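You operate a simulated robot arm through the tools that you are given. There is no shell and no other tool. Be economical: measure what you need, move in short steps, check, and stop when the job is done.

Carry out the task below with a simulated robot arm. There is one attempt and no reset: what you move stays moved.

## Task
Put the narrow carton on the top of cell two. Then take the green housing on the top of the grey bench and put it away in the ce raw. Then put two of the dark blue coils from the top of the black bench on the bench shelf. Keep to this order. Set down upright: narrow carton.

The check looks at the end state, three seconds after you hand in, the way a careful person would. Anything else that was tipped, shoved, dropped, spilled or broken makes it a failure.

## Robot
A 7-joint arm with a vacuum gripper on a trunk, on a base that drives. Base frame: it is fixed to the floor where the robot stands at the start and does not move with it; the origin is under the middle of the robot, x ahead of it, y to its left, z up; the surface under the hand at the start is at about z = 0.84. Readings come in m, degrees, newtons and seconds.
Its first joint turns from -149.0 to 149.0 degrees. Places, roughly: bench shelf (75x21 cm) [-3.26, -5.74, 0.98]; dark blue coil [-3.25, -6, 0.75]; green housing [1, -1, 0.75]; raw (28x17 cm) [0.44, 1.08, 0.84]; top of cell two [-2.4, 1.4, 0.8]. Payload 1.06 kg.
Tool frame: the origin (TCP) lies in the middle of the cups' lips, and z points out of the cups. The gripper has 1 cup of 0.024 m across, covering 0.024 by 0.024 m (tool x, y); the bellows give 0.008 m. With the vacuum on, a cup seals on a smooth face that it is pressed against (1 to 4 N); it does not hold porous or soft things. The pull reaches 23 N.
Orientation is told as [roll, pitch, yaw] about the base's x, y, z axes, in that order, counted from this pose: with the cups facing straight down, the tool's x points along the base's -x, its y along +y and its z along -z.

## Interface
- The arm moves only by the tool jog_arm. Its argument "moves" is a list of rows, each a list of 7 numbers: the turn, a rotation vector about the base's x, y, z in units of 5 degrees (1.0 is 5 degrees), then the shift along the base's x, y, z in units of 40 mm (1.0 is 40 mm), then the vacuum: 1 switches it on, 0 off. In form: [[rx, ry, rz, dx, dy, dz, vac], ...]. A call has 1 to 20 rows; each row shifts and turns the commanded pose from where the row before left it. A call with a number of a shift or a turn outside -1 to 1 is refused whole. Rows are played at 5 a second. More than 0.05 m and 8.6 degrees between two rows, or a gripper value outside its range, and nothing of the call is played. Where a pose cannot be reached the arm comes as near as it can. A force on the tool above 40 N (or 10 N above the force at the start of the call, whichever is more), or a blocked arm, ends the call early, and 0.2 s more pass. The pull builds up within a second once a cup has sealed. Time passes only in rows, and 0.2 s behind the last, so rows that do not move give it time. The reply holds the time, the measured pose of the TCP, the force on the tool along the base axes and the pull of the vacuum, in the units named above and with some noise, with the torque about the TCP (base axes, N m) and any sound that the robot's microphone picked up.
- Cameras (640 x 400 px; columns grow to the right, rows downward): "scene" is now at [0.0286, 0.1902, 1.4812]; the picture's right is [0.27, -0.96, 0.00], its down [-0.56, -0.16, -0.81] and it looks along [0.78, 0.22, -0.59] (base axes); focal length 214 px, centre (320, 200). "wrist" rides on the gripper at [0.078, 0.019, -0.096] in the tool frame; the picture's right is [-0.24, 0.97, 0.00], its down [-0.71, -0.17, -0.69] and it looks along [-0.67, -0.16, 0.73] (tool axes); focal length 243 px, centre (320, 200).
- snapshot(camera): a new picture of that camera. No time passes.
- lift_body(by): slides the trunk up (or, below 0, down) by that many m; the arm and the scene camera ride with it, the base frame stays. It gives what a move gives, with no picture.
- roll_base(legs): drives the robot by 1 to 6 legs, each [ahead, turn to the left] in m and degrees, along the robot's own axes; the way and the turn of a leg run together, so that a leg with both is an arc; at most 1.5 m and 180 degrees a leg. The arm and the cameras ride along, it lands a little off, and it stops where it bumps. It gives what a move gives.
- pan_tilt(pan, tilt): turns the head with the scene camera to pan (to the left, within 155 degrees either way) and tilt (down, from -29 to 69), counted from straight ahead of the robot. It gives what a move gives.
- probe_pixels(camera, pixels): for up to 12 pixels [column, row] of the newest picture of that camera ("zoom" is the newest enlarged one), the place [x, y, z] in the base frame of the surface seen there, good to about 0.002 m, but the place of the scene camera against the robot may be out by one fixed shift of up to 0.025 m in any direction. No time passes.
- enlarge(camera, box): a new picture of the part [left, top, right, bottom] of that camera's present view, enlarged. No time passes.
- hand_in(): hands the job in; it is judged then, once.

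Go step by step. Measure first, check grasps and placings, and put right what went wrong. The budget is 110 turns and 82 pictures, counting those below and the enlarged ones. Unless the task says otherwise, let go and move clear before handing in, and close with one line.

The tools are called after "Emit:" as name(argument=value, ...) on one line, values as JSON. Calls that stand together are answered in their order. jog_arm: Moves the arm, as the interface text tells. Its arguments: {"type":"object","properties":{"moves":{"type":"array","items":{"type":"array","items":{"type":"number"}}}},"required":["moves"]} The other tools are called the same way: lift_body (by) slides the trunk up or down; roll_base (legs) drives the base; pan_tilt (pan, tilt) turns the head that bears the scene camera; snapshot (camera) takes a picture; probe_pixels (camera, pixels) gives the place of the surface under pixels of a picture; enlarge (camera, box) takes an enlarged picture of a part of a camera's view; hand_in () hands the job in.

At the start:

```text
time: 0.0
position: [0.6734, 0.0809, 1.0687]
tool_rot: [0.0, 0.0, 0.0]
contact_force: [0.6, 0.3, -0.6]
wrist_torque: [0.0, 0.02, -0.01]
pull: 0.0
trunk travel left (down, up): [-0.525, 0.185]
robot x, y, heading: [-0.0005, -0.0033, -0.4]
head pan, tilt: [15.7, 35.8]
```

scene: 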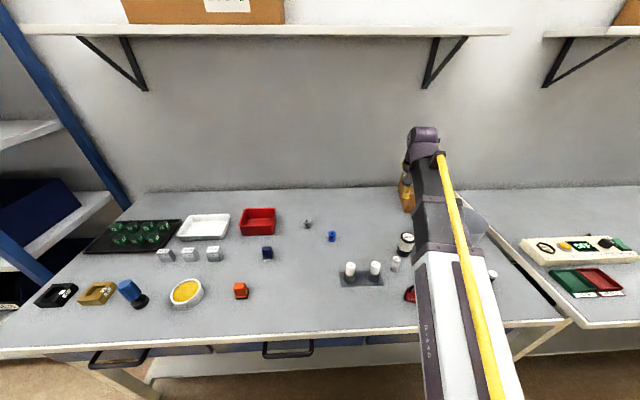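
wrist: 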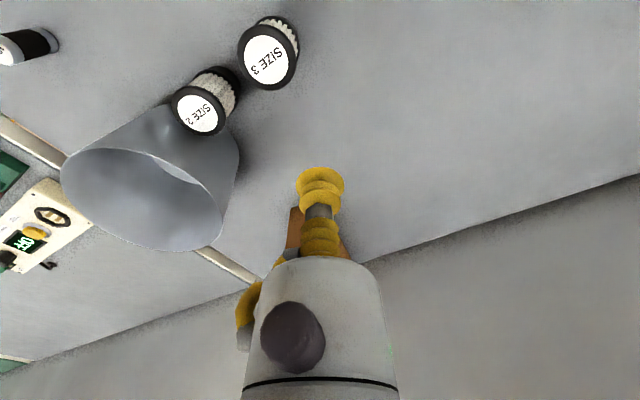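

The first view shows a bench with trays, filters and a grey tub, but I see no carton yet. I'll look around with the head, starting to the left.

Emit:
enlarge(camera="scene", box=[0, 180, 320, 380])

Emit:
enlarge(camera="scene", box=[320, 100, 640, 300])

Emit:
pan_tilt(pan=-60, tilt=25)

Emit:
snapshot(camera="scene")

Emit:
pan_tilt(pan=130, tilt=20)

Emit:
snapshot(camera="scene")

```text
2.00 times, centred on (160, 280) of scene
```

zoom: 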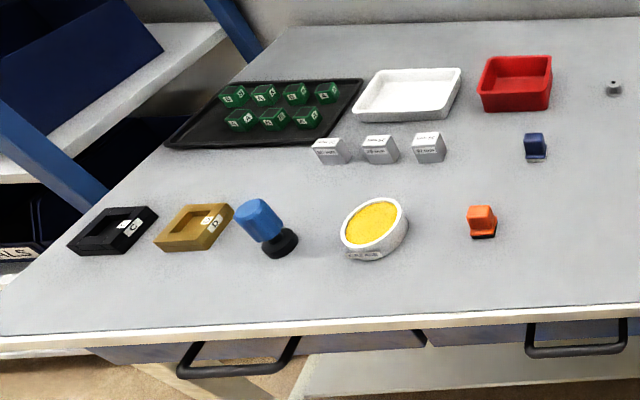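

```text
2.00 times, centred on (480, 200) of scene
```

zoom: 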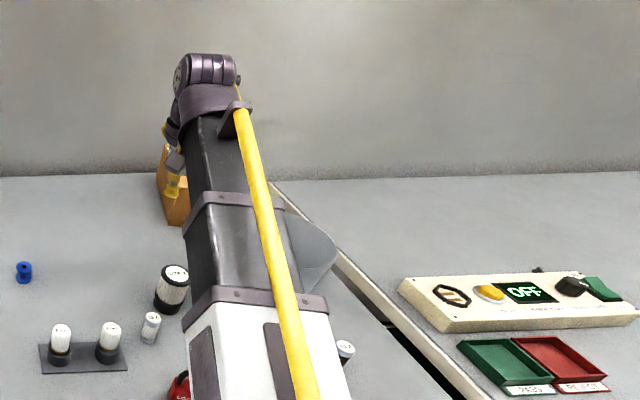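

```text
time: 1.5
position: [0.6729, 0.0796, 1.0675]
tool_rot: [0.0, 0.0, 0.0]
contact_force: [0.7, 0.0, 0.1]
wrist_torque: [0.03, 0.0, -0.01]
pull: 0.0
trunk travel left (down, up): [-0.525, 0.185]
robot x, y, heading: [-0.0008, 0.0032, -0.0]
head pan, tilt: [-60.0, 25.0]
```

```text
77 pictures are left
```

scene: 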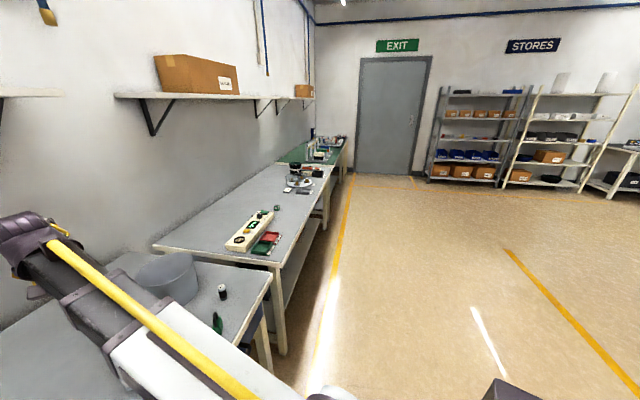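

```text
time: 4.3
position: [0.6735, 0.0792, 1.0684]
tool_rot: [0.1, 0.1, 0.0]
contact_force: [-0.4, -0.4, -0.4]
wrist_torque: [0.0, 0.0, 0.03]
pull: 0.1
trunk travel left (down, up): [-0.525, 0.185]
robot x, y, heading: [0.0005, -0.0024, -0.3]
head pan, tilt: [130.0, 20.0]
```

```text
76 pictures are left
```

scene: 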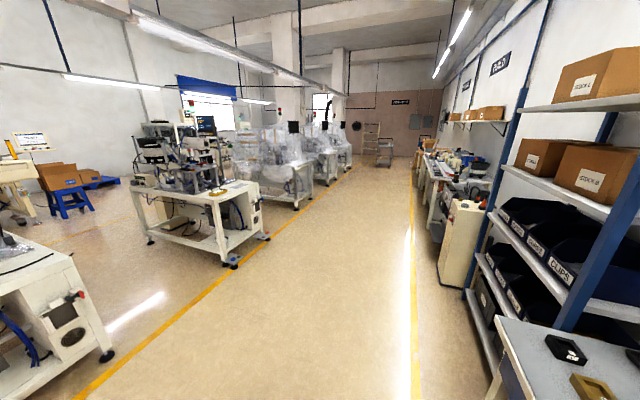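

Cell two seems to be the machine table around pixel (200,190). I'll look at the raw area (left end of the bench), and at the far side behind me.

Emit:
enlarge(camera="scene", box=[110, 100, 290, 260])

Emit:
pan_tilt(pan=70, tilt=38)

Emit:
snapshot(camera="scene")

Emit:
probe_pixels(camera="scene", pixels=[[320, 250], [320, 220], [320, 280], [280, 250], [360, 250]])

Emit:
pan_tilt(pan=-150, tilt=15)

Emit:
snapshot(camera="scene")

```text
2.50 times, centred on (200, 180) of scene
```

zoom: 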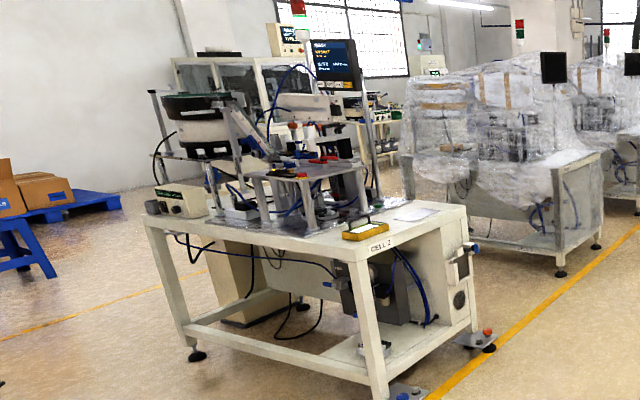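

```text
time: 5.6
position: [0.6736, 0.0797, 1.0681]
tool_rot: [0.1, 0.1, -0.1]
contact_force: [-0.5, -0.4, -0.5]
wrist_torque: [0.0, 0.01, 0.02]
pull: 0.0
trunk travel left (down, up): [-0.525, 0.185]
robot x, y, heading: [0.0012, -0.0026, -0.1]
head pan, tilt: [70.0, 38.0]
```

```text
74 pictures are left
```

scene: 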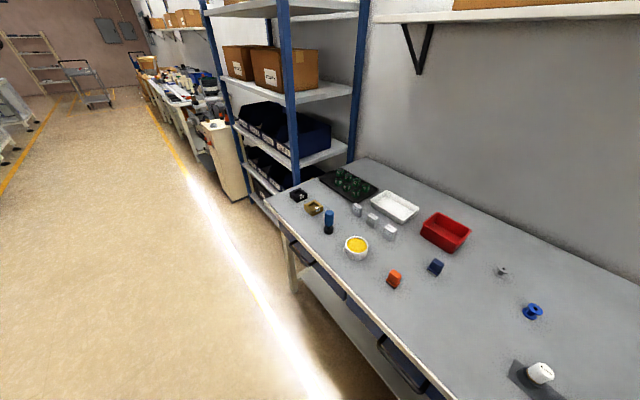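

```text
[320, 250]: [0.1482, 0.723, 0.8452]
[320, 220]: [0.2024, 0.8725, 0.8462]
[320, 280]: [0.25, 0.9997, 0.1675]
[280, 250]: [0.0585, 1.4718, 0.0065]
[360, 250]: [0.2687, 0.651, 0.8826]
```

```text
time: 8.8
position: [0.6729, 0.0795, 1.0671]
tool_rot: [0.0, -0.1, -0.1]
contact_force: [0.2, -0.3, -0.9]
wrist_torque: [0.01, 0.01, 0.0]
pull: 0.1
trunk travel left (down, up): [-0.525, 0.185]
robot x, y, heading: [-0.0031, 0.0024, 0.2]
head pan, tilt: [-150.0, 15.0]
```

```text
73 pictures are left
```

scene: 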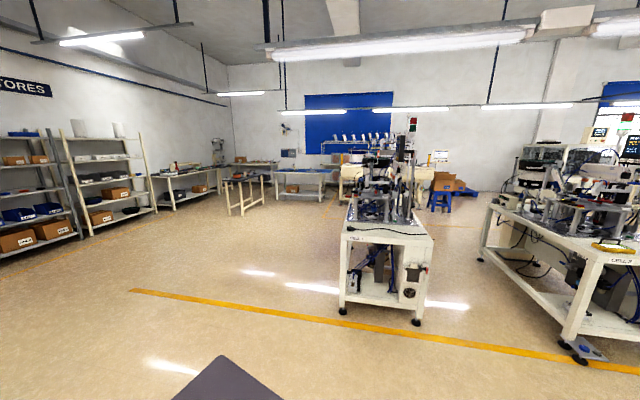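

The raw tray seems to be the black tray with green cubes at (348,183) in the bench view. Now I'll look straight ahead at the brown object hidden by the arm, plus at the second bench.

Emit:
pan_tilt(pan=-12, tilt=35)

Emit:
enlarge(camera="scene", box=[100, 100, 340, 300])

Emit:
enlarge(camera="scene", box=[340, 120, 640, 320])

Emit:
enlarge(camera="wrist", box=[220, 150, 420, 275])

```text
time: 11.0
position: [0.6739, 0.0793, 1.0682]
tool_rot: [0.0, 0.0, 0.0]
contact_force: [-0.2, 0.1, 0.6]
wrist_torque: [0.0, 0.04, 0.02]
pull: 0.1
trunk travel left (down, up): [-0.525, 0.185]
robot x, y, heading: [0.0023, 0.0014, 0.1]
head pan, tilt: [-12.0, 35.0]
```

```text
2.00 times, centred on (220, 200) of scene
```

zoom: 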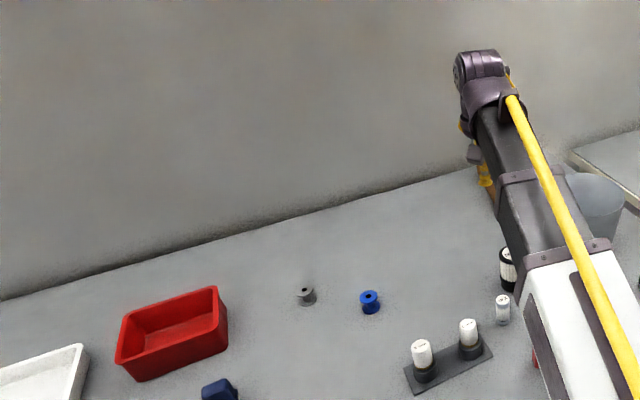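

```text
2.00 times, centred on (490, 220) of scene
```

zoom: 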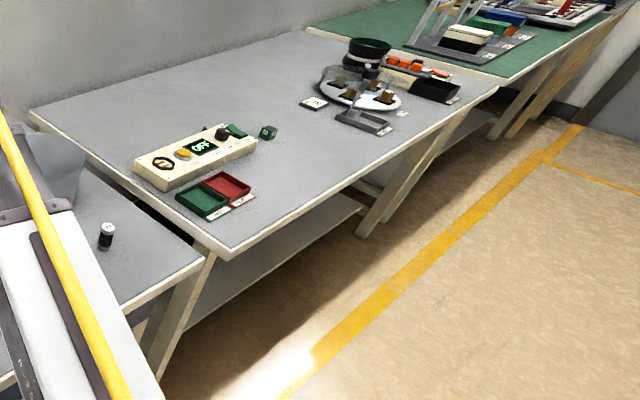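

```text
3.20 times, centred on (320, 212) of wrist
```

zoom: 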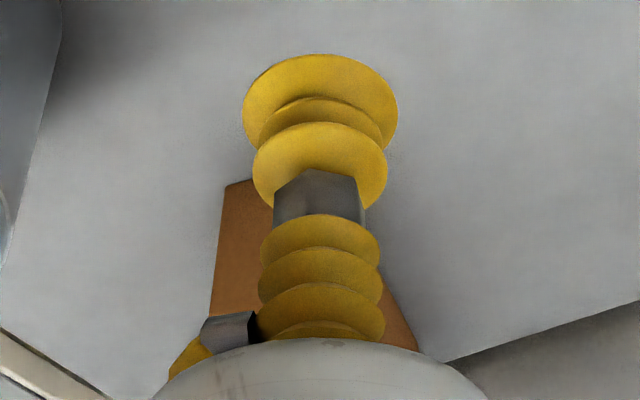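

The green housing is the small cube at (268,132) beside the control box; the brown carton stands right behind the cup. I'll move the arm to the left to get a clear look at the carton.

Emit:
jog_arm(moves=[[0, 0, 0, 0, 0, 1, 0], [0, 0, 0, 0, 1, 1, 0], [0, 0, 0, 0, 1, 0, 0], [0, 0, 0, 0, 1, 0, 0], [0, 0, 0, 0, 1, 0, 0], [0, 0, 0, 0, 1, 0, 0], [0, 0, 0, 0, 1, 0, 0], [0, 0, 0, 0, 1, 0, 0], [0, 0, 0, 0, 1, 0, 0]])

Emit:
snapshot(camera="scene")

```text
refused: row 2 steps farther than a row can; nothing moved
```

```text
69 pictures are left
```

scene: 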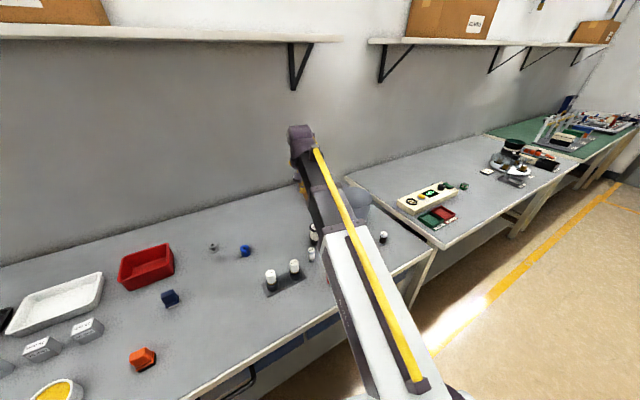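

The row combined two shifts beyond the limit, so nothing moved. I'll split it up.

Emit:
jog_arm(moves=[[0, 0, 0, 0, 0, 1, 0], [0, 0, 0, 0, 0, 1, 0], [0, 0, 0, 0, 1, 0, 0], [0, 0, 0, 0, 1, 0, 0], [0, 0, 0, 0, 1, 0, 0], [0, 0, 0, 0, 1, 0, 0], [0, 0, 0, 0, 1, 0, 0], [0, 0, 0, 0, 1, 0, 0], [0, 0, 0, 0, 1, 0, 0]])

Emit:
snapshot(camera="scene")

```text
time: 11.5
position: [0.6754, 0.0802, 1.1338]
tool_rot: [0.0, -1.1, -0.1]
contact_force: [7.0, -0.8, -12.4]
wrist_torque: [-0.07, -0.25, -0.02]
pull: 0.1
out of reach, approached as far as the arm can: row 2
trunk travel left (down, up): [-0.525, 0.185]
robot x, y, heading: [-0.0029, 0.0012, 0.3]
head pan, tilt: [-12.0, 35.0]
stopped in row 2: the force on the tool passed its limit at 53 N (the readings are from after the stop); the commanded pose is now the measured one
```

```text
68 pictures are left
```

scene: 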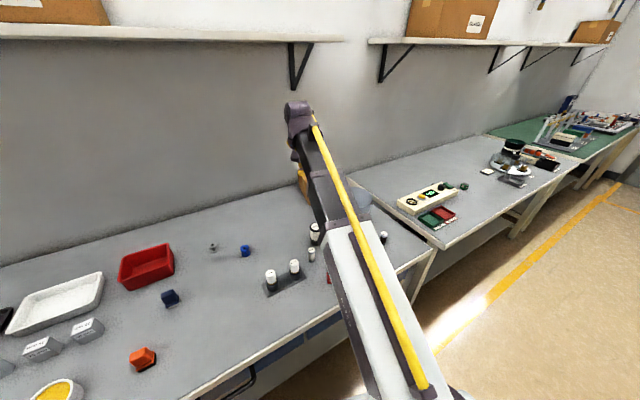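

Raising hit the arm's limit (force 53 N from overstretch). I'll come down a bit and swing left instead.

Emit:
jog_arm(moves=[[0, 0, 0, 0, 0, -0.7, 0], [0, 0, 0, -0.5, 0.8, 0, 0], [0, 0, 0, -0.3, 0.9, 0, 0], [0, 0, 0, 0, 1, 0, 0], [0, 0, 0, 0, 1, 0, 0], [0, 0, 0, 0, 1, 0, 0], [0, 0, 0, 0, 1, 0, 0], [0, 0, 0, 0, 1, 0, 0]])

Emit:
pan_tilt(pan=-20, tilt=40)

Emit:
snapshot(camera="scene")

```text
time: 13.3
position: [0.6445, 0.3501, 1.1056]
tool_rot: [0.0, -1.0, 0.0]
contact_force: [-0.2, 0.4, 0.4]
wrist_torque: [0.01, 0.0, 0.0]
pull: 0.1
trunk travel left (down, up): [-0.525, 0.185]
robot x, y, heading: [-0.0007, -0.0003, -0.0]
head pan, tilt: [-12.0, 35.0]
```

```text
time: 14.0
position: [0.644, 0.35, 1.1048]
tool_rot: [0.1, -1.0, 0.0]
contact_force: [0.0, 0.6, 0.8]
wrist_torque: [-0.01, 0.02, 0.01]
pull: 0.0
trunk travel left (down, up): [-0.525, 0.185]
robot x, y, heading: [-0.0021, -0.0014, -0.4]
head pan, tilt: [-20.0, 40.0]
```

```text
67 pictures are left
```

scene: 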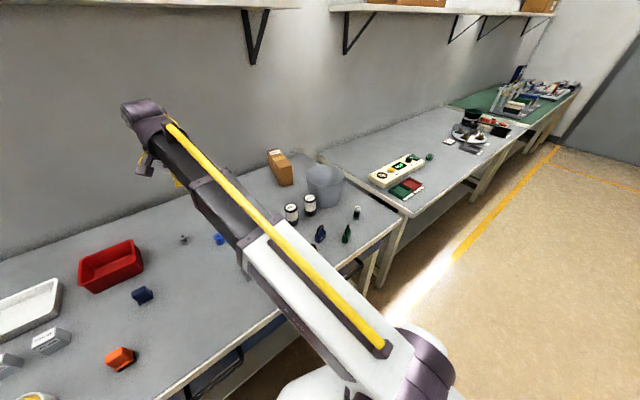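

Now the carton is clear at (280,168). I'll enlarge and measure it.

Emit:
enlarge(camera="scene", box=[240, 140, 336, 200])

```text
6.67 times, centred on (288, 170) of scene
```

zoom: 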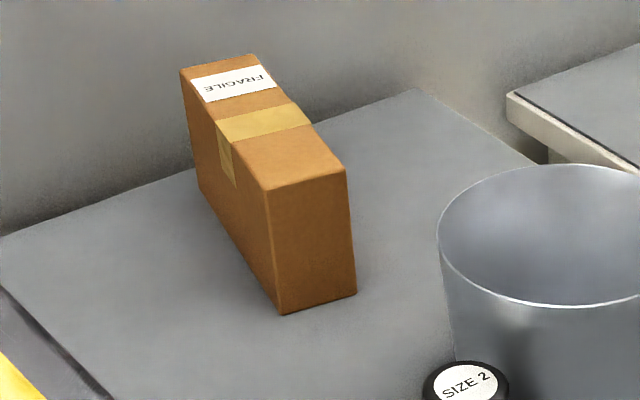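

Emit:
probe_pixels(camera="zoom", pixels=[[188, 72], [250, 58], [268, 186], [338, 170], [285, 305], [350, 290], [262, 120], [235, 85], [290, 155], [400, 250], [480, 240], [440, 200]])

```text
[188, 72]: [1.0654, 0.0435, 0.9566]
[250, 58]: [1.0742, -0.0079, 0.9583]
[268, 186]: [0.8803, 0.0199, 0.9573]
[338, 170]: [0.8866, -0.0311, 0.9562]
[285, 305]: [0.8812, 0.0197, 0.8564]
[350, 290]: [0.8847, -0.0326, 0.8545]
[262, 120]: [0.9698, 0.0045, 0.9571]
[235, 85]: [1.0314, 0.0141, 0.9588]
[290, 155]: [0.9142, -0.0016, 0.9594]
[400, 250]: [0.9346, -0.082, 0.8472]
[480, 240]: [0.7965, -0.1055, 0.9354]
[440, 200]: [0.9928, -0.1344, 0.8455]
```

The carton is about 19 x 5.3 x 11 cm, top at z≈0.957, centre ≈(0.977,0.005) with tape at its middle. I'll raise the trunk for clearance and move so the wrist camera sees it for calibration.

Emit:
lift_body(by=0.12)

Emit:
jog_arm(moves=[[0, 0.2, 0, 0, -1, 0, 0], [0, 0, 0, 0, -1, 0, 0], [0, 0, 0, 0, -1, 0, 0], [0, 0, 0, 0, -1, 0, 0], [0, 0, 0, 0, -1, 0, 0], [0, 0, 0, 0, -1, 0, 0], [0, 0, 0, 0, -1, 0, 0], [0, 0, 0, 0, -0.7, 0, 0], [0, 0, 0, 1, 0, 0, 0], [0, 0, 0, 1, 0, 0, 0], [0, 0, 0, 1, 0, 0, 0]])

Emit:
snapshot(camera="wrist")

```text
time: 15.5
position: [0.644, 0.3491, 1.2247]
tool_rot: [0.0, -1.0, 0.0]
contact_force: [0.3, 0.4, -0.3]
wrist_torque: [0.01, -0.03, -0.01]
pull: 0.0
trunk travel left (down, up): [-0.645, 0.065]
robot x, y, heading: [-0.0004, -0.0001, 0.3]
head pan, tilt: [-20.0, 40.0]
```

```text
time: 17.9
position: [0.764, 0.0427, 1.2248]
tool_rot: [0.0, 0.0, 0.0]
contact_force: [0.0, 0.3, 0.5]
wrist_torque: [-0.03, -0.02, 0.0]
pull: 0.0
trunk travel left (down, up): [-0.645, 0.065]
robot x, y, heading: [0.0005, -0.0004, 0.0]
head pan, tilt: [-20.0, 40.0]
```

```text
65 pictures are left
```

wrist: 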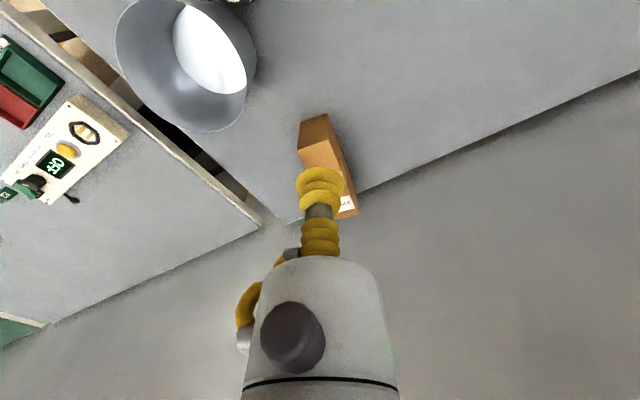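

The carton is visible at (325,160), partly behind the cup. I'll enlarge and probe its corners with the accurate wrist camera.

Emit:
enlarge(camera="wrist", box=[264, 100, 392, 220])

Emit:
probe_pixels(camera="wrist", pixels=[[301, 122], [326, 115], [302, 150], [332, 140], [354, 205], [355, 212], [345, 200], [345, 165]])

```text
3.33 times, centred on (328, 160) of wrist
```

zoom: 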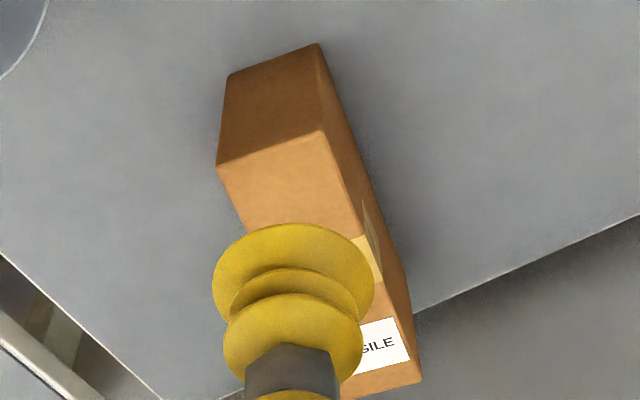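

```text
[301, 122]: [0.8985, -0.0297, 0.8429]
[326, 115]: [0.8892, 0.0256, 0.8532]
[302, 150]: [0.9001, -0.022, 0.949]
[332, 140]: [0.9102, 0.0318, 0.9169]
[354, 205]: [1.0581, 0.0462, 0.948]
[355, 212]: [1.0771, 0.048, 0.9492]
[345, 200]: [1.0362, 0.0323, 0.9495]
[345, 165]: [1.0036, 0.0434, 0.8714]
```

Emit:
probe_pixels(camera="zoom", pixels=[[318, 137], [224, 167], [414, 380], [230, 82], [315, 50], [365, 255], [300, 200], [320, 215], [120, 120]])

```text
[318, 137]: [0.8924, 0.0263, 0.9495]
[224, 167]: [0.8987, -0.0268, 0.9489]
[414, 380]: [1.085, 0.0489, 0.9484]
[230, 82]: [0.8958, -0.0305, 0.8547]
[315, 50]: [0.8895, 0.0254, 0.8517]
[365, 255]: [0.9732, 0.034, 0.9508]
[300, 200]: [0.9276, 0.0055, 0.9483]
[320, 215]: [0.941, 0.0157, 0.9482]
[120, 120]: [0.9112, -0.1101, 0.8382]
```

Wrist camera gives top z=0.949, corners (0.896,-0.028), (0.889,0.028), (1.088,0.050): centre ≈(0.99,0.01), yaw ≈6°. I'll go over it at z≈1.0.

Emit:
jog_arm(moves=[[0, 0, 0, 0, -0.8, 0, 0], [0, 0, 0, 0, 0, -1, 0], [0, 0, 0, 0, 0, -1, 0], [0, 0, 0, 0, 0, -1, 0], [0, 0, 0, 0, 0, -1, 0], [0, 0, 0, 0, 0, -1, 0], [0, 0, 0, 1, 0, 0, 0], [0, 0, 0, 1, 0, 0, 0], [0, 0, 0, 1, 0, 0, 0], [0, 0, 0, 1, 0, 0, 0], [0, 0, 0, 1, 0, 0, 0], [0, 0, 0, 0.5, 0, 0, 0]])

Emit:
snapshot(camera="scene")

```text
time: 20.5
position: [0.9827, 0.0064, 1.0269]
tool_rot: [-0.1, 0.0, 0.0]
contact_force: [0.0, -0.7, -0.6]
wrist_torque: [0.02, 0.02, -0.01]
pull: 0.0
trunk travel left (down, up): [-0.645, 0.065]
robot x, y, heading: [0.0002, 0.0006, 0.2]
head pan, tilt: [-20.0, 40.0]
```

```text
63 pictures are left
```

scene: 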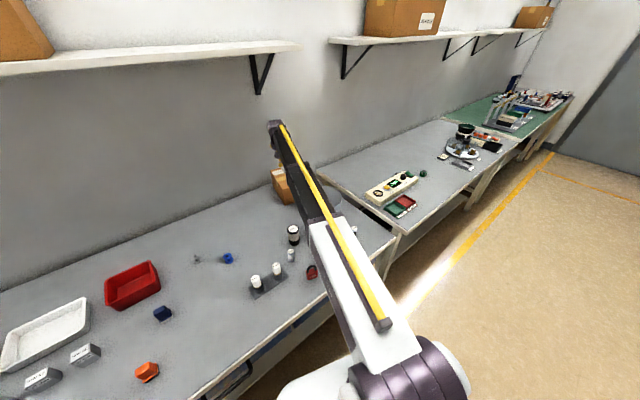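

Reached over the carton. I'll descend with vacuum on in small final steps.

Emit:
jog_arm(moves=[[0, 0, 0, 0.15, 0.1, -0.9, 1], [0, 0, 0, 0, 0, -0.9, 1], [0, 0, 0, 0, 0, -0.1, 1], [0, 0, 0, 0, 0, -0.08, 1], [0, 0, 0, 0, 0, -0.05, 1], [0, 0, 0, 0, 0, 0, 1], [0, 0, 0, 0, 0, 0, 1], [0, 0, 0, 0, 0, 0, 1], [0, 0, 0, 0, 0, 0, 1]])

```text
time: 22.5
position: [0.9895, 0.0118, 0.9436]
tool_rot: [0.0, -0.1, -0.1]
contact_force: [6.9, -1.0, 13.1]
wrist_torque: [0.02, 0.05, -0.03]
pull: 22.8
trunk travel left (down, up): [-0.645, 0.065]
robot x, y, heading: [0.002, -0.0011, -0.0]
head pan, tilt: [-20.0, 40.0]
```

Sealed with 22.8 N. Lift gently.

Emit:
jog_arm(moves=[[0, 0, 0, 0, 0, 0.2, 1], [0, 0, 0, 0, 0, 0.3, 1], [0, 0, 0, 0, 0, 0.6, 1], [0, 0, 0, 0, 0, 0.9, 1], [0, 0, 0, 0, 0, 0.9, 1], [0, 0, 0, 0, 0, 0, 1]])

Emit:
snapshot(camera="wrist")

```text
time: 23.9
position: [0.9897, 0.0137, 1.0614]
tool_rot: [-0.1, 0.1, 0.0]
contact_force: [-0.3, -1.1, -4.1]
wrist_torque: [0.02, 0.03, 0.04]
pull: 23.3
trunk travel left (down, up): [-0.645, 0.065]
robot x, y, heading: [-0.0028, 0.0004, -0.1]
head pan, tilt: [-20.0, 40.0]
```

```text
62 pictures are left
```

wrist: 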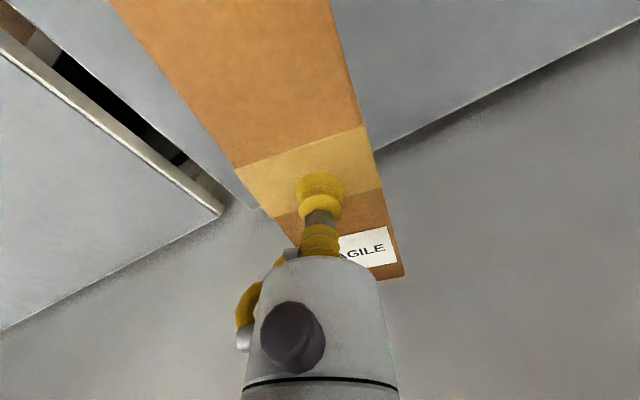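

The carton hangs true (≈4 N). I'll retract it high and close, then survey the aisle for driving.

Emit:
jog_arm(moves=[[0, 0, 0, 0, 0, 1, 1], [0, 0, 0, 0, 0, 1, 1], [0, 0, 0, -1, 0, 0, 1], [0, 0, 0, -1, 0, 0, 1], [0, 0, 0, -1, 0, 0, 1], [0, 0, 0, -1, 0, 0, 1], [0, 0, 0, -1, 0, 0, 1], [0, 0, 0, -1, 0, 0, 1], [0, 0, 0, -1, 0, 0, 1], [0, 0, 0, -1, 0, 0, 1], [0, 0, 0, -1, 0, 0, 1], [0, 0, 0, 0, 0, 0, 1]])

Emit:
pan_tilt(pan=155, tilt=30)

Emit:
snapshot(camera="scene")

Emit:
probe_pixels(camera="scene", pixels=[[320, 200], [320, 150], [320, 250], [250, 150], [400, 150], [150, 250], [200, 200]])

```text
time: 26.5
position: [0.6309, 0.0124, 1.1387]
tool_rot: [0.0, 0.0, -0.1]
contact_force: [-0.4, 0.5, -5.5]
wrist_torque: [0.01, 0.01, -0.04]
pull: 22.6
trunk travel left (down, up): [-0.645, 0.065]
robot x, y, heading: [0.0018, 0.0012, -0.0]
head pan, tilt: [-20.0, 40.0]
```

```text
time: 29.1
position: [0.6319, 0.0117, 1.1391]
tool_rot: [-0.1, 0.0, 0.0]
contact_force: [-0.1, -1.1, -4.8]
wrist_torque: [0.01, 0.03, 0.0]
pull: 23.6
trunk travel left (down, up): [-0.645, 0.065]
robot x, y, heading: [-0.0012, 0.0015, 0.3]
head pan, tilt: [154.7, 30.0]
```

```text
61 pictures are left
```

scene: 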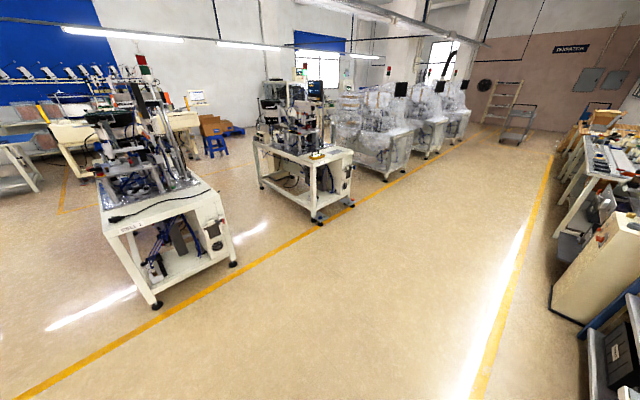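

```text
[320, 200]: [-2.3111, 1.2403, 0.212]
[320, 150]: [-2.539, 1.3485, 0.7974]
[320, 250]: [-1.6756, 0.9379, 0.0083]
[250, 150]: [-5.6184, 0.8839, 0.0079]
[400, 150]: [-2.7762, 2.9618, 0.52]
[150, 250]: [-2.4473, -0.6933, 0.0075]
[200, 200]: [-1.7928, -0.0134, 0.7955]
```

Emit:
enlarge(camera="scene", box=[230, 80, 390, 230])

Emit:
probe_pixels(camera="scene", pixels=[[104, 232], [212, 189], [256, 145], [312, 163], [350, 151], [160, 302], [232, 262], [320, 220], [350, 203], [185, 160], [100, 195], [330, 150]])

```text
2.67 times, centred on (310, 155) of scene
```

zoom: 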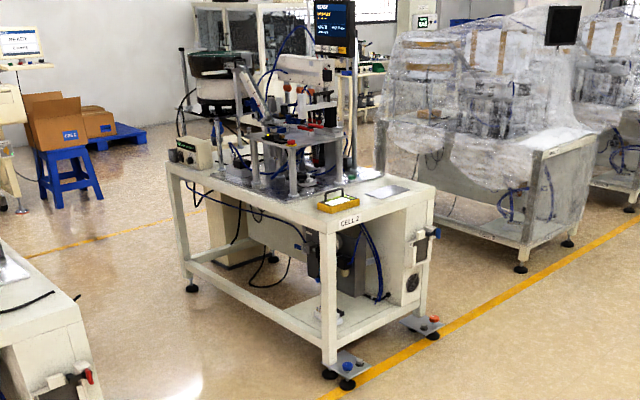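

```text
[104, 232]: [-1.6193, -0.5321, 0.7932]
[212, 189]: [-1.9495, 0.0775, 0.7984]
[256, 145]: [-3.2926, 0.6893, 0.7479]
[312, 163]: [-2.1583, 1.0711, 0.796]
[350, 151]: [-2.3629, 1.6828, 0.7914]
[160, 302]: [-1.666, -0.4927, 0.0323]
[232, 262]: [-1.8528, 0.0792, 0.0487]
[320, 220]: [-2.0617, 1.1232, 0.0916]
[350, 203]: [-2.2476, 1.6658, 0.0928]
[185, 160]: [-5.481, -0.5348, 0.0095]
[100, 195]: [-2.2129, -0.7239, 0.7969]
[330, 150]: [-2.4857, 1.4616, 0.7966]
```

Cell two's top is at z≈0.79, front end edge from (-2.16,1.07) to (-2.36,1.68), with some free top near a yellow tray and a sheet. I'll back out of the bench and turn to drive there.

Emit:
roll_base(legs=[[-0.6, 0], [0, 118]])

```text
time: 37.6
position: [-0.9389, 0.5349, 1.1368]
tool_rot: [0.0, -0.1, 120.0]
contact_force: [0.7, 0.1, -4.8]
wrist_torque: [-0.05, 0.0, -0.02]
pull: 22.6
trunk travel left (down, up): [-0.645, 0.065]
robot x, y, heading: [-0.6148, -0.0041, 120.0]
head pan, tilt: [154.7, 30.0]
```

Holding fine at heading 120. Driving on and turning towards the cell end.

Emit:
roll_base(legs=[[0.95, 0], [0.9, -2], [0, 80]])

Emit:
pan_tilt(pan=-15, tilt=40)

Emit:
snapshot(camera="scene")

Emit:
snapshot(camera="wrist")

```text
time: 50.4
position: [-2.1211, 1.3993, 1.1384]
tool_rot: [0.0, -0.1, -161.2]
contact_force: [0.1, 0.3, -5.3]
wrist_torque: [0.03, -0.03, 0.03]
pull: 22.9
trunk travel left (down, up): [-0.645, 0.065]
robot x, y, heading: [-1.5283, 1.6117, -161.4]
head pan, tilt: [154.7, 30.0]
```

```text
time: 52.9
position: [-2.1216, 1.4, 1.1379]
tool_rot: [0.1, 0.0, -161.2]
contact_force: [-0.4, -0.6, -5.5]
wrist_torque: [-0.01, -0.02, 0.0]
pull: 22.8
trunk travel left (down, up): [-0.645, 0.065]
robot x, y, heading: [-1.5284, 1.6158, -161.4]
head pan, tilt: [-15.0, 40.0]
```

```text
59 pictures are left
```

scene: 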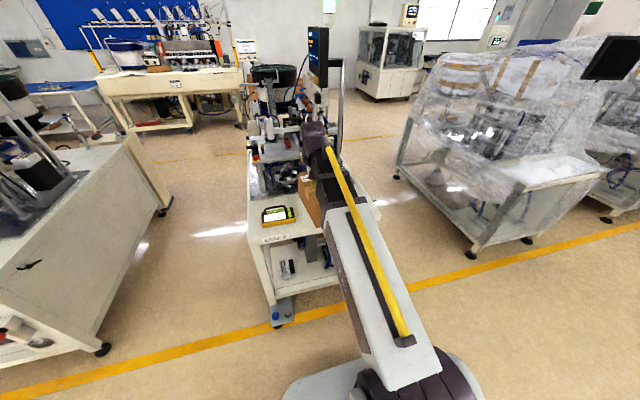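

```text
58 pictures are left
```

wrist: 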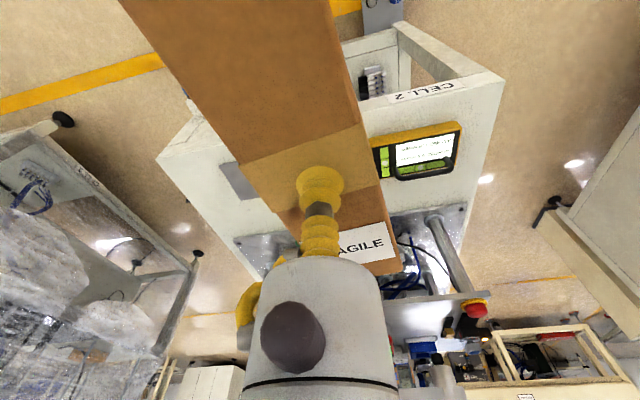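

The wrist view shows the front strip of cell 2: yellow tray at (418,152), sheet at (240,180), machine plate behind row ~210–240. I'll measure these.

Emit:
probe_pixels(camera="wrist", pixels=[[500, 82], [400, 104], [162, 155], [376, 140], [458, 123], [462, 160], [380, 180], [222, 165], [240, 198], [236, 240], [464, 206], [190, 170]])

Emit:
enlarge(camera="scene", box=[230, 120, 390, 260])

```text
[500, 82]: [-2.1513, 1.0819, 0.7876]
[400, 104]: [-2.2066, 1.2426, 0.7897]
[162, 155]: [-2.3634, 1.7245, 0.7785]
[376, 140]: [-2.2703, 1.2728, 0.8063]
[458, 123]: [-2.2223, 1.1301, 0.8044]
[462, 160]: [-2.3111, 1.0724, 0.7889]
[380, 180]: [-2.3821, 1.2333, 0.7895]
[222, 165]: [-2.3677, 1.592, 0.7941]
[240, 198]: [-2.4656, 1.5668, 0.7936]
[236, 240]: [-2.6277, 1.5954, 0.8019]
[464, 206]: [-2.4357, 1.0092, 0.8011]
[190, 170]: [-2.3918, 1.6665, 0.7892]
```

```text
2.86 times, centred on (310, 190) of scene
```

zoom: 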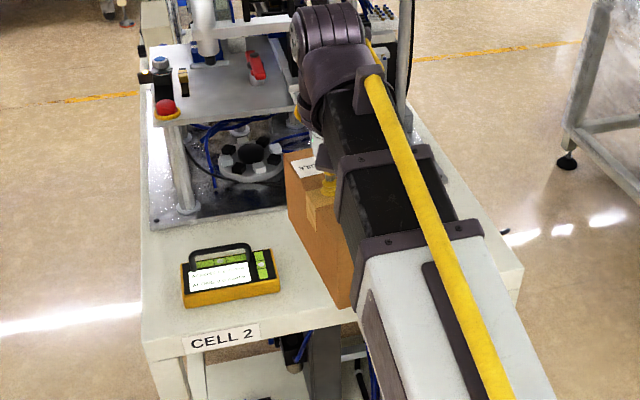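

The gap between the yellow tray's end (≈0.22 along the edge) and the sheet is what I want, but the carton hides the sheet's near end. I'll shift the arm sideways to see it.

Emit:
jog_arm(moves=[[0, 0, 0, 0.313, -0.95, 0, 1], [0, 0, 0, 0.313, -0.95, 0, 1], [0, 0, 0, 0.313, -0.95, 0, 1], [0, 0, 0, 0.313, -0.95, 0, 1]])

Emit:
snapshot(camera="wrist")

```text
time: 53.9
position: [-2.0715, 1.2473, 1.1394]
tool_rot: [0.1, 0.0, -161.3]
contact_force: [-0.3, -0.3, -4.4]
wrist_torque: [-0.01, -0.04, 0.01]
pull: 23.0
trunk travel left (down, up): [-0.645, 0.065]
robot x, y, heading: [-1.5268, 1.6139, -161.0]
head pan, tilt: [-15.0, 40.0]
```

```text
56 pictures are left
```

wrist: 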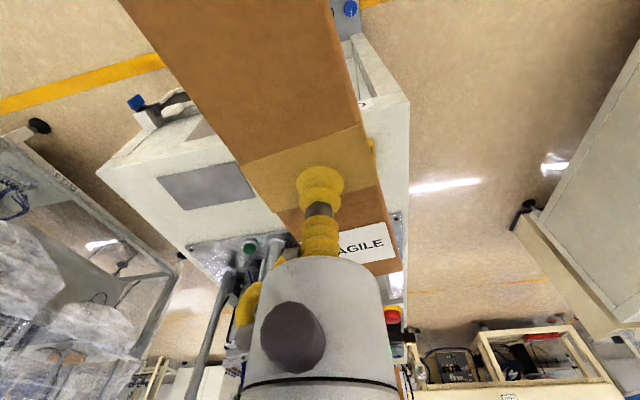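

Emit:
probe_pixels(camera="wrist", pixels=[[160, 178], [183, 208], [253, 192], [236, 165], [186, 245], [240, 238], [98, 172], [225, 148], [222, 180]])

```text
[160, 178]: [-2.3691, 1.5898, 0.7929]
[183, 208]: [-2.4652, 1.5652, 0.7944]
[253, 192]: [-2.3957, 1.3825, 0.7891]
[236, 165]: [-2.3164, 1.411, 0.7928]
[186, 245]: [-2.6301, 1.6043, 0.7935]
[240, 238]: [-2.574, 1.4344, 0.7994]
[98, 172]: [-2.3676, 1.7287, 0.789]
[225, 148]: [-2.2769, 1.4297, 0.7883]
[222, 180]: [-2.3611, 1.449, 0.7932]
```

The sheet starts at 0.362 along the edge, so there's a 14 cm gap; the carton target is (-2.385,1.31). I check the machine platform overhang before moving in.

Emit:
probe_pixels(camera="zoom", pixels=[[175, 122], [230, 115], [285, 105], [165, 100], [255, 65], [185, 205], [345, 30]])

```text
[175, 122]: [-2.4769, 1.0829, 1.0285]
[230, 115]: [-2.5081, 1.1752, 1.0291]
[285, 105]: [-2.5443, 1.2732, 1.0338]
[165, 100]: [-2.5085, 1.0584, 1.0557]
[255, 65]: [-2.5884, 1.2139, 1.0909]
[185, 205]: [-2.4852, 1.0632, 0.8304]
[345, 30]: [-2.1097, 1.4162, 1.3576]
```

Platform overhang begins ~0.31 in and my carton would end at 0.24, so it's clear. Moving over the target while aligning the yaw.

Emit:
jog_arm(moves=[[0, 0, -0.17, -0.95, 0.21, 0, 1], [0, 0, -0.17, -0.95, 0.21, 0, 1], [0, 0, -0.17, -0.95, 0.21, 0, 1], [0, 0, -0.17, -0.95, 0.21, 0, 1], [0, 0, -0.17, -0.95, 0.21, 0, 1], [0, 0, -0.17, -0.95, 0.21, 0, 1], [0, 0, -0.17, -0.95, 0.21, 0, 1], [0, 0, -0.17, -0.95, 0.21, 0, 1], [0, 0, 0, 0, 0, -0.5, 1], [0, 0, 0, 0, 0, -0.5, 1]])

Emit:
snapshot(camera="wrist")

```text
time: 56.1
position: [-2.3746, 1.3166, 1.0981]
tool_rot: [0.0, 0.0, -168.0]
contact_force: [0.5, -1.0, -5.7]
wrist_torque: [0.01, -0.02, -0.01]
pull: 22.7
trunk travel left (down, up): [-0.645, 0.065]
robot x, y, heading: [-1.5272, 1.6146, -161.1]
head pan, tilt: [-15.0, 40.0]
```

```text
55 pictures are left
```

wrist: 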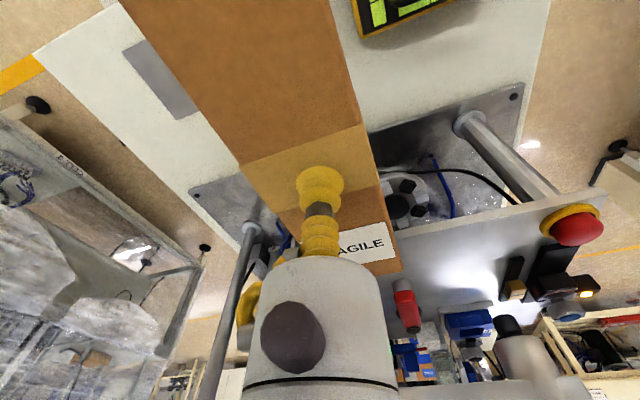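

Over the spot; quick look from the scene camera for clearance of carton tip vs platform.

Emit:
enlarge(camera="scene", box=[210, 80, 370, 260])

Emit:
jog_arm(moves=[[0, 0, 0, 0, 0, -0.9, 1], [0, 0, 0, 0, 0, -0.9, 1], [0, 0, 0, 0, 0, -0.9, 1], [0, 0, 0, 0, 0, -0.9, 1], [0, 0, 0, 0, 0, -0.7, 1], [0, 0, 0, 0, 0, 0, 1]])

```text
2.22 times, centred on (290, 170) of scene
```

zoom: 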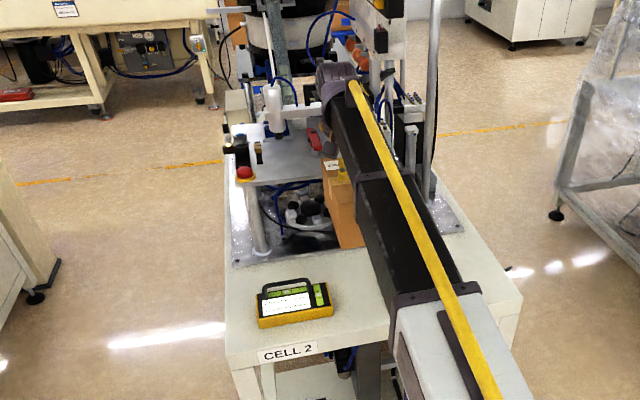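

```text
time: 57.5
position: [-2.3775, 1.3126, 0.9236]
tool_rot: [-0.1, 0.1, -168.0]
contact_force: [-0.1, -0.4, -5.0]
wrist_torque: [0.01, -0.01, 0.03]
pull: 23.1
trunk travel left (down, up): [-0.645, 0.065]
robot x, y, heading: [-1.5263, 1.6141, -161.0]
head pan, tilt: [-15.0, 40.0]
```

Free descent to 0.924. Now small steps until the force changes.

Emit:
jog_arm(moves=[[0, 0, 0, 0, 0, -0.3, 1], [0, 0, 0, 0, 0, -0.2, 1], [0, 0, 0, 0, 0, -0.1, 1], [0, 0, 0, 0, 0, -0.08, 1], [0, 0, 0, 0, 0, 0, 1]])

```text
time: 58.7
position: [-2.3757, 1.3146, 0.8996]
tool_rot: [-0.1, -0.1, -168.0]
contact_force: [-5.2, -4.6, 11.9]
wrist_torque: [0.01, -0.01, -0.14]
pull: 22.9
trunk travel left (down, up): [-0.645, 0.065]
robot x, y, heading: [-1.5298, 1.6122, -161.0]
head pan, tilt: [-15.0, 40.0]
```

Contact (12 N). Ease up slightly, release, wait, and go up.

Emit:
jog_arm(moves=[[0, 0, 0, 0, 0, 0.06, 1], [0, 0, 0, 0, 0, 0, 0], [0, 0, 0, 0, 0, 0, 0], [0, 0, 0, 0, 0, 0, 0], [0, 0, 0, 0, 0, 0, 0], [0, 0, 0, 0, 0, 0.05, 0], [0, 0, 0, 0, 0, 0.1, 0]])

```text
time: 60.3
position: [-2.3756, 1.3143, 0.9063]
tool_rot: [0.0, 0.0, -168.0]
contact_force: [0.5, 0.3, 0.2]
wrist_torque: [0.02, 0.0, 0.03]
pull: 0.1
trunk travel left (down, up): [-0.645, 0.065]
robot x, y, heading: [-1.5315, 1.6143, -161.1]
head pan, tilt: [-15.0, 40.0]
```

Emit:
jog_arm(moves=[[0, 0, 0, 0, 0, 0.5, 0], [0, 0, 0, 0, 0, 1, 0], [0, 0, 0, 0, 0, 1, 0], [0, 0, 0, 0, 0, 1, 0], [0, 0, 0, 0, 0, 1, 0], [0, 0, 0, 0, 0, 1, 0], [0, 0, 0, 0.95, 0.31, 0, 0], [0, 0, 0, 0.95, 0.31, 0, 0], [0, 0, 0, 0.95, 0.31, 0, 0], [0, 0, 0, 0.95, 0.31, 0, 0], [0, 0, 0, 0.95, 0.31, 0, 0], [0, 0, 0, 0.95, 0.31, 0, 0]])

Emit:
snapshot(camera="wrist")

```text
time: 62.9
position: [-2.1438, 1.3866, 1.1236]
tool_rot: [0.0, 0.1, -168.0]
contact_force: [0.2, -0.5, 1.2]
wrist_torque: [0.0, 0.0, -0.01]
pull: 0.0
trunk travel left (down, up): [-0.645, 0.065]
robot x, y, heading: [-1.5233, 1.617, -161.2]
head pan, tilt: [-15.0, 40.0]
```

```text
53 pictures are left
```

wrist: 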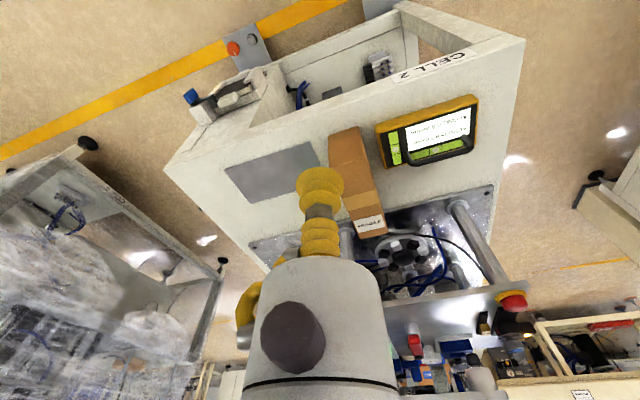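

The carton stands upright between tray and sheet at (355,180). Next the green housing: drive down the aisle to in front of the grey bench.

Emit:
roll_base(legs=[[0, 101], [0.93, 0], [0.93, 0]])

```text
time: 76.6
position: [-0.1184, -0.4531, 1.1228]
tool_rot: [0.0, -0.1, -62.0]
contact_force: [0.6, -0.2, -0.5]
wrist_torque: [-0.01, 0.03, 0.06]
pull: 0.0
trunk travel left (down, up): [-0.645, 0.065]
robot x, y, heading: [-0.5057, 0.0784, -55.4]
head pan, tilt: [-15.0, 40.0]
```

Emit:
roll_base(legs=[[0, -34], [1.05, 0], [0, 89]])

Emit:
pan_tilt(pan=-10, tilt=35)

Emit:
snapshot(camera="scene")

```text
time: 87.5
position: [0.1805, -0.9402, 1.123]
tool_rot: [0.0, 0.0, -4.7]
contact_force: [0.8, 0.6, 0.7]
wrist_torque: [0.02, -0.05, 0.0]
pull: 0.0
trunk travel left (down, up): [-0.645, 0.065]
robot x, y, heading: [-0.4764, -0.9812, 2.2]
head pan, tilt: [-15.0, 40.0]
```

```text
time: 88.1
position: [0.1816, -0.9392, 1.1232]
tool_rot: [0.0, 0.0, -4.7]
contact_force: [-0.7, 1.2, -0.1]
wrist_torque: [0.0, 0.0, -0.01]
pull: 0.1
trunk travel left (down, up): [-0.645, 0.065]
robot x, y, heading: [-0.4787, -0.9829, 2.2]
head pan, tilt: [-10.0, 35.0]
```

```text
52 pictures are left
```

scene: 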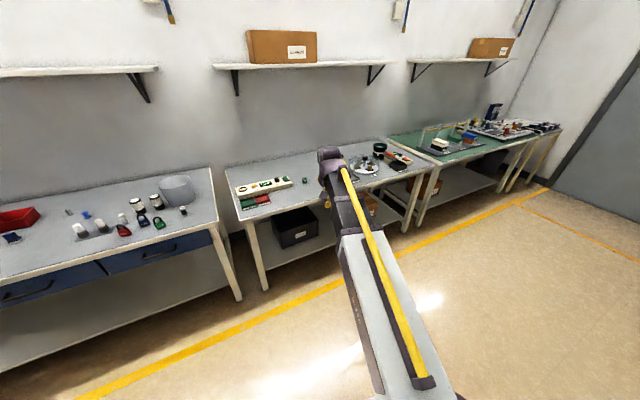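

The housing is at (305,181). I'll measure it and the bench's edges.

Emit:
enlarge(camera="scene", box=[220, 140, 460, 290])

Emit:
probe_pixels(camera="scene", pixels=[[305, 181], [240, 221], [262, 212], [285, 207], [405, 178], [420, 181], [262, 290], [305, 250], [370, 160]])

```text
2.67 times, centred on (340, 215) of scene
```

zoom: 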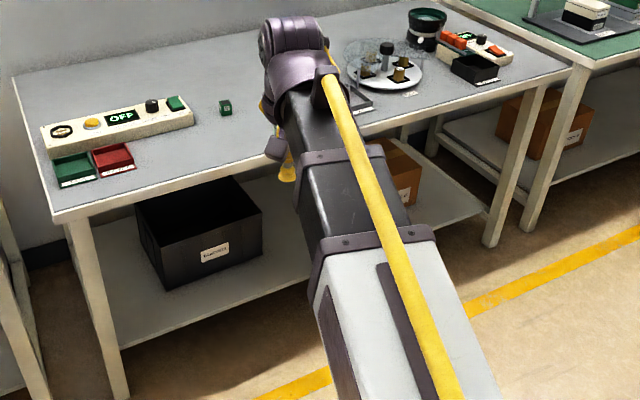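

```text
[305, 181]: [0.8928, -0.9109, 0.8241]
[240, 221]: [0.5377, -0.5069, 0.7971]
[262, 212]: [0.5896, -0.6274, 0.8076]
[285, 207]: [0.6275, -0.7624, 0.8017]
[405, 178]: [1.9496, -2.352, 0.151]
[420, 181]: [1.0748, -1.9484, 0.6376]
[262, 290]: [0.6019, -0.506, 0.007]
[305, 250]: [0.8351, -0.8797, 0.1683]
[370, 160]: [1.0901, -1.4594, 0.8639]
```

Housing ≈(0.90,-0.91), 1.37 m off; the bench edge is at x≈0.65 there. I'll drive 0.6 m ahead.

Emit:
roll_base(legs=[[0.62, 0]])

Emit:
snapshot(camera="wrist")

```text
time: 91.5
position: [0.7835, -0.9093, 1.1236]
tool_rot: [0.1, 0.0, -4.3]
contact_force: [0.1, 0.3, 0.4]
wrist_torque: [0.01, 0.01, 0.0]
pull: 0.0
trunk travel left (down, up): [-0.645, 0.065]
robot x, y, heading: [0.126, -0.9575, 2.6]
head pan, tilt: [-10.0, 35.0]
```

```text
50 pictures are left
```

wrist: 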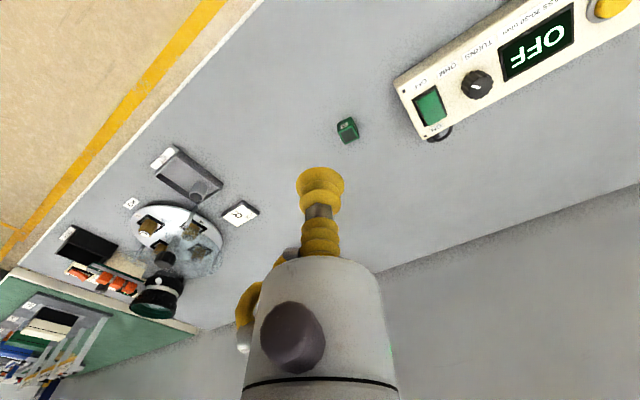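

Emit:
enlarge(camera="wrist", box=[308, 105, 388, 155])

```text
8.00 times, centred on (348, 130) of wrist
```

zoom: 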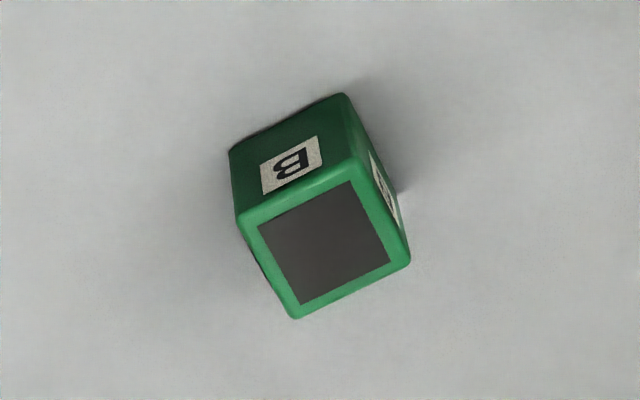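

Emit:
probe_pixels(camera="zoom", pixels=[[246, 218], [350, 172], [402, 256], [298, 308], [322, 240], [290, 230], [350, 260], [238, 150], [338, 103], [480, 200], [290, 165]])

```text
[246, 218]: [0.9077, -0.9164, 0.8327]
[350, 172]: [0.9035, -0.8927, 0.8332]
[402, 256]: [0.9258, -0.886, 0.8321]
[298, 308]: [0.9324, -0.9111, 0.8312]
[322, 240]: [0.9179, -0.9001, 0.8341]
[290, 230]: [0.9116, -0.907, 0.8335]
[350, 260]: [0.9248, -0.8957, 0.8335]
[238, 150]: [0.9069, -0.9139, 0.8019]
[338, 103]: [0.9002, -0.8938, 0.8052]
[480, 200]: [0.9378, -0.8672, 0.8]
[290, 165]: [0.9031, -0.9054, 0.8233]
```

Cube top is flat at z=0.8335, centre (0.918,-0.901), bench at 0.80. I'll go over it and press with vacuum.

Emit:
jog_arm(moves=[[0, 0, 0, 0.85, 0.05, 0, 0], [0, 0, 0, 0.85, 0.05, 0, 0], [0, 0, 0, 0.85, 0.05, 0, 0], [0, 0, 0, 0.8, 0.06, 0, 0], [0, 0, 0, 0, 0, -1, 0], [0, 0, 0, 0, 0, -1, 0], [0, 0, 0, 0, 0, -1, 0], [0, 0, 0, 0, 0, -1, 0], [0, 0, 0, 0, 0, -1, 0], [0, 0, 0, 0, 0, -1, 0], [0, 0, 0, 0, 0, -0.5, 0]])

Emit:
snapshot(camera="wrist")

```text
time: 93.9
position: [0.9142, -0.903, 0.8639]
tool_rot: [0.0, 0.0, -4.2]
contact_force: [0.0, -0.5, -0.3]
wrist_torque: [-0.04, -0.01, 0.02]
pull: 0.2
trunk travel left (down, up): [-0.645, 0.065]
robot x, y, heading: [0.1296, -0.9552, 2.4]
head pan, tilt: [-10.0, 35.0]
```

```text
48 pictures are left
```

wrist: 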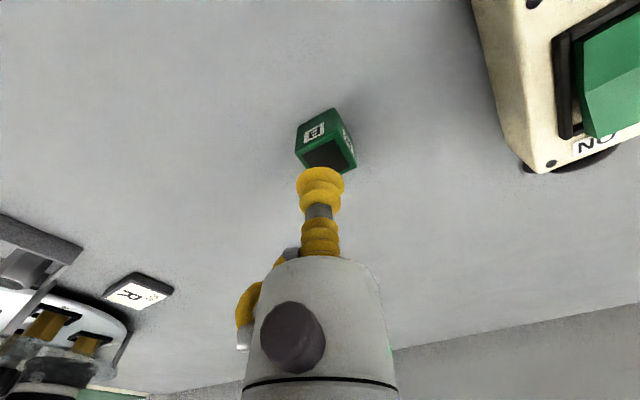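

Emit:
probe_pixels(camera="wrist", pixels=[[302, 146], [340, 142], [325, 155], [355, 165]])

Emit:
enlarge(camera="wrist", box=[280, 100, 376, 200])

```text
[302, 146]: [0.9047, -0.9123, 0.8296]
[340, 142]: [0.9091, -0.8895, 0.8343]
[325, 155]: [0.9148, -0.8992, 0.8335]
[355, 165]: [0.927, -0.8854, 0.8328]
```

```text
4.00 times, centred on (328, 150) of wrist
```

zoom: 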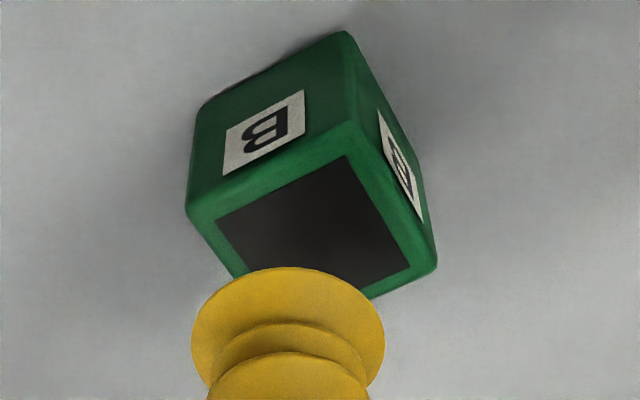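

Centre confirmed at (0.918,-0.900). Shift 4 mm forward, 2 mm left and press down.

Emit:
jog_arm(moves=[[0, 0, 0, 0.1, 0.06, -0.5, 1], [0, 0, 0, 0, 0, -0.2, 1], [0, 0, 0, 0, 0, -0.1, 1], [0, 0, 0, 0, 0, -0.05, 1], [0, 0, 0, 0, 0, 0, 1], [0, 0, 0, 0, 0, 0, 1], [0, 0, 0, 0, 0, 0, 1], [0, 0, 0, 0, 0, 0, 1]])

```text
time: 95.7
position: [0.9202, -0.9008, 0.8291]
tool_rot: [0.1, 0.0, -4.2]
contact_force: [1.4, -2.2, 9.3]
wrist_torque: [0.02, 0.02, -0.02]
pull: 23.3
trunk travel left (down, up): [-0.645, 0.065]
robot x, y, heading: [0.1234, -0.9563, 2.7]
head pan, tilt: [-10.0, 35.0]
```

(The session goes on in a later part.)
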